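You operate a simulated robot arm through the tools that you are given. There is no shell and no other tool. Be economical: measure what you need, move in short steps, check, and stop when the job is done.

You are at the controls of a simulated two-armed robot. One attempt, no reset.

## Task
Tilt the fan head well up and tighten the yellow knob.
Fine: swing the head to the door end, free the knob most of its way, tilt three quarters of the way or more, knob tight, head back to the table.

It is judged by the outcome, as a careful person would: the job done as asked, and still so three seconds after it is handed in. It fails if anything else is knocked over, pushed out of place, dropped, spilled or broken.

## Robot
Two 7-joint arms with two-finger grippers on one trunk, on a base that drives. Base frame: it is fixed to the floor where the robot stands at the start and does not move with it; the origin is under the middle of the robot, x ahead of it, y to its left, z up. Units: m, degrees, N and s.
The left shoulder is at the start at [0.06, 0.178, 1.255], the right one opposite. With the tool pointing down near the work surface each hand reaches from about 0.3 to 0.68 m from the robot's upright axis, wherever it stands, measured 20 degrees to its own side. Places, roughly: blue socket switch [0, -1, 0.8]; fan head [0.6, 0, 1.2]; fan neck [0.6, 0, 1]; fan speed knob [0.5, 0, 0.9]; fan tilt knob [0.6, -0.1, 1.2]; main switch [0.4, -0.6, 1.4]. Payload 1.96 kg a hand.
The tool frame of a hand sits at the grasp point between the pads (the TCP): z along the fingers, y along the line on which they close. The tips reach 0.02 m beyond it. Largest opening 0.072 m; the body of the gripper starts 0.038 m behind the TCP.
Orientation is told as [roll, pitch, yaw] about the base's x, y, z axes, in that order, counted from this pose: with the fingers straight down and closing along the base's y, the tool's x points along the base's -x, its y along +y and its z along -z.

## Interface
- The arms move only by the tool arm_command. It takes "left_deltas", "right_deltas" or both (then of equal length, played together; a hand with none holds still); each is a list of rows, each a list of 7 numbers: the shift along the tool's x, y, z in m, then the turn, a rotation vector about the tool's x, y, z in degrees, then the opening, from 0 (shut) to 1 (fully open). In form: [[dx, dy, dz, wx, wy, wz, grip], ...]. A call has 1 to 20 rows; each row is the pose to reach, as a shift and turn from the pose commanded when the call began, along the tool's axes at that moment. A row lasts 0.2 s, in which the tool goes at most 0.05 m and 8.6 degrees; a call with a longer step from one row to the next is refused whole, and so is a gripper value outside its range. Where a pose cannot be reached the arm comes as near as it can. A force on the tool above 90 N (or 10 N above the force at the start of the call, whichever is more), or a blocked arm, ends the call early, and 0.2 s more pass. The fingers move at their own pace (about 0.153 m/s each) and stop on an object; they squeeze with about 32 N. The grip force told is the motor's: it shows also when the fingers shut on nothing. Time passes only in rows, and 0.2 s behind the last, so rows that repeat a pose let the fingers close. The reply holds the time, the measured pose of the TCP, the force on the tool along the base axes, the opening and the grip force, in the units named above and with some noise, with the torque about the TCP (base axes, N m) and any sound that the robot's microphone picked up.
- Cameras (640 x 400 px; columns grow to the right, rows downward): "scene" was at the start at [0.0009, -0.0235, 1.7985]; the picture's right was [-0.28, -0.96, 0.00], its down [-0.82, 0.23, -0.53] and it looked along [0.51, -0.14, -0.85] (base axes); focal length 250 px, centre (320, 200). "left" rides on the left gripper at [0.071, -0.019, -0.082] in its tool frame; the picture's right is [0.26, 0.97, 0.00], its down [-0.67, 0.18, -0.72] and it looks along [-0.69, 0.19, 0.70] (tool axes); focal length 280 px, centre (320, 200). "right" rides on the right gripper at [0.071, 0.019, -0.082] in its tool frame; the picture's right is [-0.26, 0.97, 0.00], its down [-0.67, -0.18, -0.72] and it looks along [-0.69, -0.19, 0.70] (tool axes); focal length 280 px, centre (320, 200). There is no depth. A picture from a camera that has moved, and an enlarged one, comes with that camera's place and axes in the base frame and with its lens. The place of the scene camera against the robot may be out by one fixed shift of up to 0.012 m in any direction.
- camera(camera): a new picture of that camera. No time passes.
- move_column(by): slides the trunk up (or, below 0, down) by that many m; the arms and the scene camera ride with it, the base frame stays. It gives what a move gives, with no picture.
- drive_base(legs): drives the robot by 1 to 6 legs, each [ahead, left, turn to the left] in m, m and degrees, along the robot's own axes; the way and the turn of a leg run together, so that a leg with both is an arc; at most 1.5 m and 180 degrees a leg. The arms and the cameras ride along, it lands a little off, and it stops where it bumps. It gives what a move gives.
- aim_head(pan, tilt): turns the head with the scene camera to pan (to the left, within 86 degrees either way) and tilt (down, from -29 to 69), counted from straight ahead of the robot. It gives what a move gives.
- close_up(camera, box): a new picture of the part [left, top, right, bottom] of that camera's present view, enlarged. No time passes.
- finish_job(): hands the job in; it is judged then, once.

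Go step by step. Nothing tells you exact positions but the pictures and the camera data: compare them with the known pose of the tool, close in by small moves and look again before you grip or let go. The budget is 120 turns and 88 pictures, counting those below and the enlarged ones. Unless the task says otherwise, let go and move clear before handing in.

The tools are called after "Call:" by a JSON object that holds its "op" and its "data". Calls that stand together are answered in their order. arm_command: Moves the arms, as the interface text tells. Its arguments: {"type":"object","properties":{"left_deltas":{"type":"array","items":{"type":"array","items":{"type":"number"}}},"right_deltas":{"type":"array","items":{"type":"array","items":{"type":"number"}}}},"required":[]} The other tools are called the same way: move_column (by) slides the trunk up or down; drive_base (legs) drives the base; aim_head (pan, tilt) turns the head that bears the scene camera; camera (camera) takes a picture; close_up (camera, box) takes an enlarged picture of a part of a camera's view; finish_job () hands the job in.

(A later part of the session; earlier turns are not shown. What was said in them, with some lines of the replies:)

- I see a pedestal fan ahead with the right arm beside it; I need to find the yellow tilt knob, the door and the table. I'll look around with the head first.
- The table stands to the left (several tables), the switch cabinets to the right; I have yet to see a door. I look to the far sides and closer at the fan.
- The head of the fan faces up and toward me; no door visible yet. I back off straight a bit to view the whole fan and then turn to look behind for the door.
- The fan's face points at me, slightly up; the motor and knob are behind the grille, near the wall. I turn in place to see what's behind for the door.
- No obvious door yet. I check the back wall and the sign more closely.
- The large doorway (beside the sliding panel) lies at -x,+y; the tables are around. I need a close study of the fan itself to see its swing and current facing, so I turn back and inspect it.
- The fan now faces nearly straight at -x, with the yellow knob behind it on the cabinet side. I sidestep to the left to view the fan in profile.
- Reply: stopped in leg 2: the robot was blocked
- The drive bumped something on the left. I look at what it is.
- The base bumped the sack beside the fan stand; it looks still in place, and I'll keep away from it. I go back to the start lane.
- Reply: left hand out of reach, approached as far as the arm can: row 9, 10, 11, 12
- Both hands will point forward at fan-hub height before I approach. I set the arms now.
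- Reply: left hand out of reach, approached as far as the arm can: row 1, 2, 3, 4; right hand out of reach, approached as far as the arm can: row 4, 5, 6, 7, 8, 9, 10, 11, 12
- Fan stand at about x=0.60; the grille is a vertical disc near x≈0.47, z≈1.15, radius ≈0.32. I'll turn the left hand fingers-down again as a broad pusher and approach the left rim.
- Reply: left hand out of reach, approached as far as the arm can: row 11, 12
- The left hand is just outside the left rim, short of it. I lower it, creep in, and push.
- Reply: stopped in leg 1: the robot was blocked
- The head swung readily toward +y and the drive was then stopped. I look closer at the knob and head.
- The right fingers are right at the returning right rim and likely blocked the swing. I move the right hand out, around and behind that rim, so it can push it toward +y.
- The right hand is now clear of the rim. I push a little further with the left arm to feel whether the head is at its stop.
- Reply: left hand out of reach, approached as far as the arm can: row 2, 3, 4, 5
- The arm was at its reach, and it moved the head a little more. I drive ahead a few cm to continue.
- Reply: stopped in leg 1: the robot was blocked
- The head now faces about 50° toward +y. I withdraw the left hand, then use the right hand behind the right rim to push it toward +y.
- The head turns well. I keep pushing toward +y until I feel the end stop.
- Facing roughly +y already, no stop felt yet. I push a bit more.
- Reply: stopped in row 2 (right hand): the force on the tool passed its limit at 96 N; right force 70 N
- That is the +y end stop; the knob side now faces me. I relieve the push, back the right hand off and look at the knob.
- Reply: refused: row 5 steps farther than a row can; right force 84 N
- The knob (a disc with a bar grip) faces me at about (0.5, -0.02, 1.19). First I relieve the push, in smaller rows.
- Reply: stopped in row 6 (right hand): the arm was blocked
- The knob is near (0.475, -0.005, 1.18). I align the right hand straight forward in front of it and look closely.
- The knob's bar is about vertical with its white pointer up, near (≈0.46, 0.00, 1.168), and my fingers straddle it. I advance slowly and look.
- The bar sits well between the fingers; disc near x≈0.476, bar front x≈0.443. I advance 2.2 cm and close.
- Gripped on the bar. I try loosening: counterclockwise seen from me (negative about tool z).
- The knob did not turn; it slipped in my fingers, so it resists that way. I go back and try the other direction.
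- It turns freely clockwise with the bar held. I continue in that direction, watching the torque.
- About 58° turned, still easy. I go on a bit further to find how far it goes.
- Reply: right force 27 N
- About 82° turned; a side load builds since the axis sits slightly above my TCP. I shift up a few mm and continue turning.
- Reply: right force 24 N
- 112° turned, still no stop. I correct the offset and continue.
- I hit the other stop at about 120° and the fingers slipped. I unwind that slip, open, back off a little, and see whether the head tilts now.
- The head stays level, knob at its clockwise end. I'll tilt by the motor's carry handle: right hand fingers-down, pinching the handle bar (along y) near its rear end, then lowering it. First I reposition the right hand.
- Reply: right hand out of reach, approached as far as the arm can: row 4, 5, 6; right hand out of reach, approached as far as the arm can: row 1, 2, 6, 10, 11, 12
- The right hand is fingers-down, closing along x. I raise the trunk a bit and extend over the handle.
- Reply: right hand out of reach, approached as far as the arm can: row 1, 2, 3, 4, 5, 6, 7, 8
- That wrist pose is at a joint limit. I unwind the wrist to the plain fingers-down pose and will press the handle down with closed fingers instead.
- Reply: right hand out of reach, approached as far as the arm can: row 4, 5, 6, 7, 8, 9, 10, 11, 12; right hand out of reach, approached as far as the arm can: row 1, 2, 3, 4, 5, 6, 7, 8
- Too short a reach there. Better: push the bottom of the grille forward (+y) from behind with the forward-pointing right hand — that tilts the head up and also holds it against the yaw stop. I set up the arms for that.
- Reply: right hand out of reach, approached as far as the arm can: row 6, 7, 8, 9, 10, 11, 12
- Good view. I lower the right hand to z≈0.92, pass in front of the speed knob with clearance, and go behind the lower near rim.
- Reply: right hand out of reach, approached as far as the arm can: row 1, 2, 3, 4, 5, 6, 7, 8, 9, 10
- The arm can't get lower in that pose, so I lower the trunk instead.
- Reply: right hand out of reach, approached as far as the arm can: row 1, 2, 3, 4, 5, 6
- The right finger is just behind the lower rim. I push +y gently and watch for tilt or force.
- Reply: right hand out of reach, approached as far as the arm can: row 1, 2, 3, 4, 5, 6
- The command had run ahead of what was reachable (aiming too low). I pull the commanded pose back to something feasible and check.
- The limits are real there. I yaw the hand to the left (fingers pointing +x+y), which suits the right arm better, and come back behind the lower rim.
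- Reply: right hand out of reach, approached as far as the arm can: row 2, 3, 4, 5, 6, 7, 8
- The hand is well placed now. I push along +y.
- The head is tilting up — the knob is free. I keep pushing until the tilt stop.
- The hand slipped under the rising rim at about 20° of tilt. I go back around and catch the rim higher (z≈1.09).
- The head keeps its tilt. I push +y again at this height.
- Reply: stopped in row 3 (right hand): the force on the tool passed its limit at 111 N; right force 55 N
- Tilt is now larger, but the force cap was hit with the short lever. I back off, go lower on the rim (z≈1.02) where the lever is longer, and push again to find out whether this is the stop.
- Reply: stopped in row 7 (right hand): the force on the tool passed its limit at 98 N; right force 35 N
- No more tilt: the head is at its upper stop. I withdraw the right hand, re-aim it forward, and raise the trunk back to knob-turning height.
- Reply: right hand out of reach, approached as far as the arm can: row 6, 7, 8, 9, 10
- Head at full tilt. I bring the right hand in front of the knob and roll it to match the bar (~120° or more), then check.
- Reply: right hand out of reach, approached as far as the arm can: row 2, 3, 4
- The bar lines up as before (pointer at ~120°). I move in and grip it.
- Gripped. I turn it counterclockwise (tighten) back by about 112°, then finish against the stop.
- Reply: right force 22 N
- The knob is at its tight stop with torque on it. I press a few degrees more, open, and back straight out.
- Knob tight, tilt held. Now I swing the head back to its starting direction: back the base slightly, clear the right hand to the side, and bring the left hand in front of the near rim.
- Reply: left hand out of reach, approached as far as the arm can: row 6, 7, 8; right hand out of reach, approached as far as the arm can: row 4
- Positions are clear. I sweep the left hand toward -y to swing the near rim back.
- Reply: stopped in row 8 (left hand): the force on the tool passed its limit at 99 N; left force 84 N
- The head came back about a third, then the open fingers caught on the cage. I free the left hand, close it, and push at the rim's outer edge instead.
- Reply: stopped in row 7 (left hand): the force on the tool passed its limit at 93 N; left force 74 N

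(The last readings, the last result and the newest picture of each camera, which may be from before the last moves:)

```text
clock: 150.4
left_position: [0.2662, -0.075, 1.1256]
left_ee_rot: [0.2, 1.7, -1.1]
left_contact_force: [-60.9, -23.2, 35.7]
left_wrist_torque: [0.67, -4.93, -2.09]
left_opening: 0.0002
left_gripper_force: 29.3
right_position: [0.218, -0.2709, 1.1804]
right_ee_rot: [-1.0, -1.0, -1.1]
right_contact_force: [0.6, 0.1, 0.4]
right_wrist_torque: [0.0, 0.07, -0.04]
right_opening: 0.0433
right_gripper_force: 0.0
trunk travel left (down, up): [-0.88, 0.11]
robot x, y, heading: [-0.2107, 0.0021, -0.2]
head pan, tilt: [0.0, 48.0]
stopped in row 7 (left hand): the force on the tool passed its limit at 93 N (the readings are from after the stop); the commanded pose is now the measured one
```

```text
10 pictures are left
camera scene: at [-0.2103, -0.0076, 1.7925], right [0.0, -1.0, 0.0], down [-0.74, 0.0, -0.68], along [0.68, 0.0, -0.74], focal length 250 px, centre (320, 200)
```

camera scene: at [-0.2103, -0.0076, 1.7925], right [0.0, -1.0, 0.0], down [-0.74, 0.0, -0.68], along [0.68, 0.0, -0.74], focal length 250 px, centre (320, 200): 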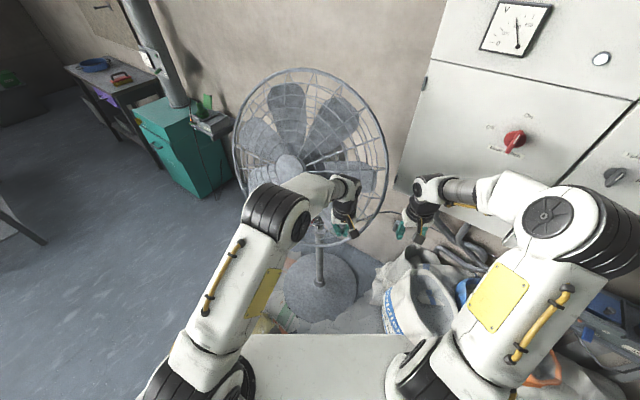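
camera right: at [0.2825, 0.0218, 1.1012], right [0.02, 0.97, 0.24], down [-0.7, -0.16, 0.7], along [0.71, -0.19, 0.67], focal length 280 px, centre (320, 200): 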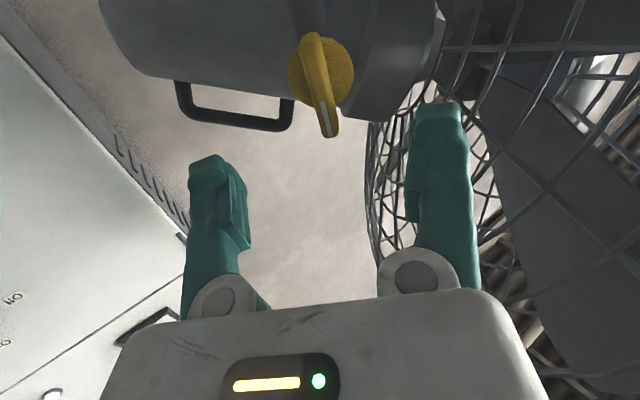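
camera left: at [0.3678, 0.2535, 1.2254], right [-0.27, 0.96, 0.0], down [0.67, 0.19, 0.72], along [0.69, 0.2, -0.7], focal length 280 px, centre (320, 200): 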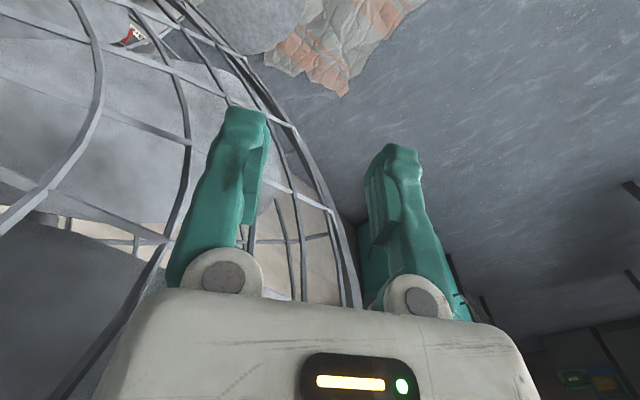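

About 25° remain. I withdraw the left hand and use the right hand to push the right rim forward.

Call:
{"op": "arm_command", "data": {"left_deltas": [[0.03, 0.01, 0, 0, 0, 0, 0], [0.06, 0.03, 0, 0, 0, 0, 0], [0.07, 0.07, 0, 0, 0, 0, 0], [0.07, 0.11, 0, 0, 0, 0, 0], [0.07, 0.15, 0, 0, 0, 0, 0], [0.07, 0.19, 0, 0, 0, 0, 0], [0.07, 0.22, 0, 0, 0, 0, 0]], "right_deltas": [[0, 0.02, 0, 0, 0, 0, 0.3], [0, 0.04, 0, 0, 0, 0, 0], [0, 0.05, 0, 0, 0, 0, 0], [-0.02, 0.05, 0, 0, 0, 0, 0], [-0.04, 0.05, 0, 0, 0, 0, 0], [-0.06, 0.045, 0, 0, 0, 0, 0], [-0.08, 0.04, 0, 0, 0, 0, 0]]}}

Call:
{"op": "camera", "data": {"camera": "scene"}}

```text
clock: 152.0
left_position: [0.2067, 0.1537, 1.1307]
left_ee_rot: [0.7, 1.5, -0.4]
left_contact_force: [-0.1, 1.3, 0.3]
left_wrist_torque: [0.0, 0.03, -0.04]
left_opening: 0.0001
left_gripper_force: 29.9
right_position: [0.3005, -0.2355, 1.178]
right_ee_rot: [-1.2, -0.6, -1.2]
right_contact_force: [-21.4, -17.1, 8.3]
right_wrist_torque: [0.94, -1.42, 0.04]
right_opening: 0.0001
right_gripper_force: 30.2
trunk travel left (down, up): [-0.88, 0.11]
robot x, y, heading: [-0.2089, 0.0028, -0.0]
head pan, tilt: [0.0, 48.0]
```

```text
9 pictures are left
camera scene: at [-0.2062, -0.0103, 1.7919], right [0.0, -1.0, 0.0], down [-0.74, 0.01, -0.67], along [0.67, 0.0, -0.74], focal length 250 px, centre (320, 200)
```

scene: 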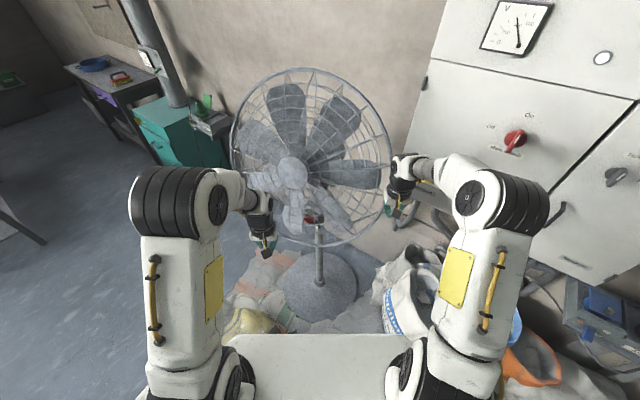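

Roughly 15–20° left. I push on with the right hand.

Call:
{"op": "arm_command", "data": {"right_deltas": [[-0.015, -0.005, 0, 0, 0, 0, 0], [-0.03, -0.01, 0, 0, 0, 0, 0], [-0.045, -0.015, 0, 0, 0, 0, 0], [-0.06, -0.02, 0, 0, 0, 0, 0], [-0.075, -0.025, 0, 0, 0, 0, 0]]}}

Call:
{"op": "camera", "data": {"camera": "scene"}}

```text
clock: 153.2
left_position: [0.2022, 0.1479, 1.1336]
left_ee_rot: [1.2, 1.3, -0.3]
left_contact_force: [0.8, -0.4, 1.2]
left_wrist_torque: [-0.03, -0.02, -0.01]
left_opening: 0.0
left_gripper_force: 29.5
right_position: [0.3185, -0.2514, 1.1791]
right_ee_rot: [-1.0, -0.9, -1.6]
right_contact_force: [-50.4, -49.0, 1.6]
right_wrist_torque: [2.77, -2.92, -0.29]
right_opening: 0.0001
right_gripper_force: 30.2
right hand out of reach, approached as far as the arm can: row 2, 3, 4, 5
trunk travel left (down, up): [-0.88, 0.11]
robot x, y, heading: [-0.2101, 0.0033, -0.2]
head pan, tilt: [0.0, 48.0]
```

```text
8 pictures are left
camera scene: at [-0.214, -0.0199, 1.7917], right [0.0, -1.0, -0.01], down [-0.74, 0.01, -0.68], along [0.68, 0.0, -0.74], focal length 250 px, centre (320, 200)
```

scene: 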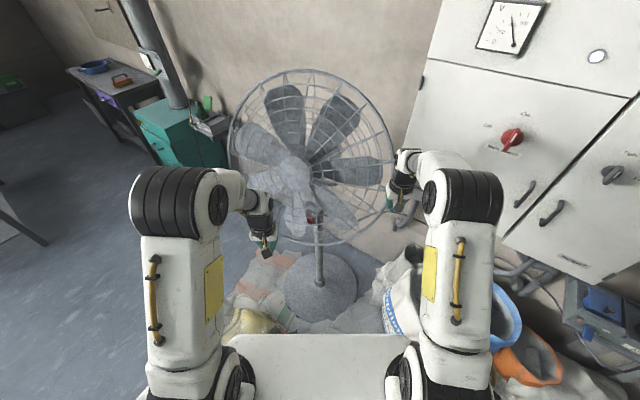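

The right hand was wedged on the rim's outer edge. I retreat, shift inward (y≈-0.16), raise the left hand out of the way, and then push with a short base drive.

Call:
{"op": "arm_command", "data": {"right_deltas": [[0.02, -0.015, 0, 0, 0, 0, 0], [0.05, -0.015, 0, 0, 0, 0, 0], [0.08, 0.0, 0, 0, 0, 0, 0], [0.09, 0.04, 0, 0, 0, 0, 0], [0.09, 0.08, 0, 0, 0, 0, 0], [0.09, 0.1, 0, 0, 0, 0, 0], [0.07, 0.1, 0, 0, 0, 0, 0], [0.07, 0.1, 0, 0, 0, 0, 0]], "left_deltas": [[0.02, 0.02, -0.02, 0, 0, 0, 0], [0.02, 0.04, -0.05, 0, 0, 0, 0], [0.02, 0.06, -0.08, 0, 0, 0, 0], [0.02, 0.08, -0.11, 0, 0, 0, 0], [0.02, 0.1, -0.14, 0, 0, 0, 0], [0.02, 0.12, -0.17, 0, 0, 0, 0], [0.02, 0.14, -0.2, 0, 0, 0, 0], [0.02, 0.14, -0.22, 0, 0, 0, 0]]}}

Call:
{"op": "drive_base", "data": {"legs": [[0.1, 0, 0]]}}

Call:
{"op": "camera", "data": {"camera": "scene"}}

```text
clock: 155.0
left_position: [0.1811, 0.2729, 1.2502]
left_ee_rot: [0.6, 1.7, -0.2]
left_contact_force: [-0.9, -0.4, 0.2]
left_wrist_torque: [0.0, 0.0, 0.01]
left_opening: 0.0
left_gripper_force: 29.6
left hand out of reach, approached as far as the arm can: row 5, 6, 7, 8
right_position: [0.2651, -0.1351, 1.1751]
right_ee_rot: [-1.2, -0.5, -1.0]
right_contact_force: [0.8, -0.6, -0.1]
right_wrist_torque: [0.02, 0.0, -0.02]
right_opening: 0.0001
right_gripper_force: 29.4
trunk travel left (down, up): [-0.88, 0.11]
robot x, y, heading: [-0.2109, 0.0021, -0.0]
head pan, tilt: [0.0, 48.0]
```

```text
clock: 156.1
left_position: [0.2405, 0.2752, 1.2487]
left_ee_rot: [0.7, 1.7, -0.2]
left_contact_force: [-0.1, -1.2, 0.3]
left_wrist_torque: [-0.01, 0.0, -0.01]
left_opening: 0.0
left_gripper_force: 29.1
right_position: [0.3185, -0.1406, 1.1746]
right_ee_rot: [-1.7, 0.7, -1.5]
right_contact_force: [-0.2, 0.2, 0.0]
right_wrist_torque: [-0.04, -0.02, 0.02]
right_opening: 0.0001
right_gripper_force: 29.8
trunk travel left (down, up): [-0.88, 0.11]
robot x, y, heading: [-0.1467, 0.0001, -0.4]
head pan, tilt: [0.0, 48.0]
stopped in leg 1: the force on the tool passed its limit at 116 N (the readings are from after the stop); the commanded pose is now the measured one
```

```text
7 pictures are left
camera scene: at [-0.1387, -0.0018, 1.7916], right [0.0, -1.0, 0.0], down [-0.74, 0.0, -0.67], along [0.67, 0.0, -0.74], focal length 250 px, centre (320, 200)
```

scene: 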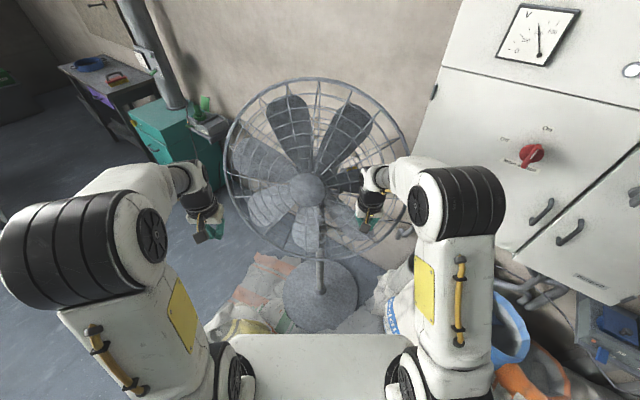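

About 10° left. I finish gently with the right arm rather than the base.

Call:
{"op": "arm_command", "data": {"right_deltas": [[0.02, -0.02, 0, 0, 0, 0, 0], [0.02, -0.06, 0, 0, 0, 0, 0], [0.005, -0.06, 0, 0, 0, 0, 0], [-0.005, -0.06, 0, 0, 0, 0, 0], [-0.015, -0.06, 0, 0, 0, 0, 0], [-0.025, -0.06, 0, 0, 0, 0, 0], [-0.035, -0.06, 0, 0, 0, 0, 0], [-0.045, -0.06, 0, 0, 0, 0, 0]]}}

Call:
{"op": "camera", "data": {"camera": "scene"}}

```text
clock: 157.8
left_position: [0.2307, 0.2641, 1.2544]
left_ee_rot: [1.0, 1.2, -0.3]
left_contact_force: [-0.2, 0.3, 0.2]
left_wrist_torque: [-0.01, 0.03, 0.0]
left_opening: 0.0
left_gripper_force: 29.4
right_position: [0.354, -0.2158, 1.1786]
right_ee_rot: [-1.5, 0.2, -2.0]
right_contact_force: [-37.0, -39.0, 16.4]
right_wrist_torque: [2.43, -2.85, -1.2]
right_opening: 0.0002
right_gripper_force: 29.5
trunk travel left (down, up): [-0.88, 0.11]
robot x, y, heading: [-0.1488, 0.0014, -0.2]
head pan, tilt: [0.0, 48.0]
```

```text
6 pictures are left
camera scene: at [-0.1516, -0.0165, 1.792], right [0.0, -1.0, -0.01], down [-0.74, 0.01, -0.68], along [0.68, 0.0, -0.74], focal length 250 px, centre (320, 200)
```

scene: 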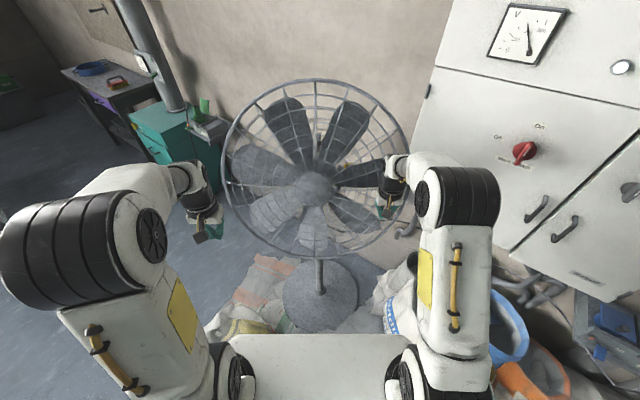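

The head faces its starting direction again (hub in line with the stand), still tilted up. I release the contact and withdraw both hands, then check.

Call:
{"op": "arm_command", "data": {"right_deltas": [[0.02, -0.01, 0, 0, 0, 0, 0], [0.05, -0.015, 0, 0, 0, 0, 0], [0.09, -0.015, 0, 0, 0, 0, 0], [0.12, -0.015, 0, 0, 0, 0, 0], [0.12, -0.015, 0, 0, 0, 0, 0]]}}

Call:
{"op": "drive_base", "data": {"legs": [[-0.3, 0, 0]]}}

Call:
{"op": "aim_head", "data": {"pan": 0, "tilt": 38}}

Call:
{"op": "camera", "data": {"camera": "scene"}}

```text
clock: 159.1
left_position: [0.2392, 0.2714, 1.2506]
left_ee_rot: [0.8, 1.7, -0.3]
left_contact_force: [0.7, -0.1, -0.1]
left_wrist_torque: [0.0, 0.0, -0.01]
left_opening: 0.0
left_gripper_force: 29.5
right_position: [0.2423, -0.2159, 1.178]
right_ee_rot: [-1.6, 0.6, -1.6]
right_contact_force: [0.2, -0.6, -0.4]
right_wrist_torque: [0.03, -0.03, 0.0]
right_opening: 0.0001
right_gripper_force: 29.4
trunk travel left (down, up): [-0.88, 0.11]
robot x, y, heading: [-0.1501, 0.0008, -0.4]
head pan, tilt: [0.0, 48.0]
```

```text
clock: 161.2
left_position: [-0.073, 0.2781, 1.25]
left_ee_rot: [0.6, 1.8, 0.6]
left_contact_force: [-0.5, -0.3, -0.1]
left_wrist_torque: [0.02, 0.01, 0.0]
left_opening: 0.0002
left_gripper_force: 29.5
right_position: [-0.0628, -0.2104, 1.1771]
right_ee_rot: [-1.7, 0.7, -0.7]
right_contact_force: [0.7, 0.5, 0.9]
right_wrist_torque: [0.02, -0.02, 0.03]
right_opening: 0.0
right_gripper_force: 29.4
trunk travel left (down, up): [-0.88, 0.11]
robot x, y, heading: [-0.4622, -0.0032, 0.7]
head pan, tilt: [0.0, 48.0]
```

```text
clock: 161.9
left_position: [-0.0768, 0.2764, 1.2506]
left_ee_rot: [0.7, 1.6, 0.6]
left_contact_force: [0.4, -0.3, 0.5]
left_wrist_torque: [0.01, 0.01, 0.0]
left_opening: 0.0002
left_gripper_force: 29.8
right_position: [-0.0657, -0.2096, 1.1777]
right_ee_rot: [-1.7, 0.6, -0.7]
right_contact_force: [0.4, -0.2, -0.3]
right_wrist_torque: [-0.01, -0.04, 0.05]
right_opening: 0.0
right_gripper_force: 29.5
trunk travel left (down, up): [-0.88, 0.11]
robot x, y, heading: [-0.462, -0.0009, 0.8]
head pan, tilt: [0.0, 38.0]
```

```text
5 pictures are left
camera scene: at [-0.4422, -0.0047, 1.8062], right [0.01, -1.0, 0.0], down [-0.62, -0.01, -0.79], along [0.79, 0.01, -0.62], focal length 250 px, centre (320, 200)
```

scene: 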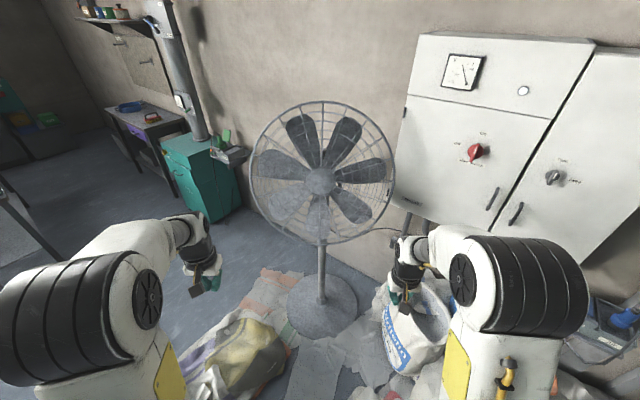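

The fan faces its starting direction again, in line with its stand. The head is tilted fully up, the yellow knob is at its tight stop, both hands are clear and nothing around it looks moved. I hand in.

Call:
{"op": "finish_job", "data": {}}

```text
The job is handed in.
```

I freed the yellow knob, tilted the fan head up to its stop, turned the knob back to its tight stop and swung the head back to where it started; the job is handed in.

- **Door and table:** I saw no clear door. I took the swing end toward the big opening on the left (+y) as the door end, and the fan's starting direction as the table. If you meant another table, the head faces the wrong way.
- **Tilt and knob:** The tilt looked like about 25°, and it would go no further. The knob turned about 120° between its stops. I last saw it tight before the swing back and did not look at it again afterwards.
- **Contact:** Early on the base bumped the sack by the stand. Several pushes on the fan reached the force limit, and one rocked the robot. Nothing looked moved or damaged in the last picture.
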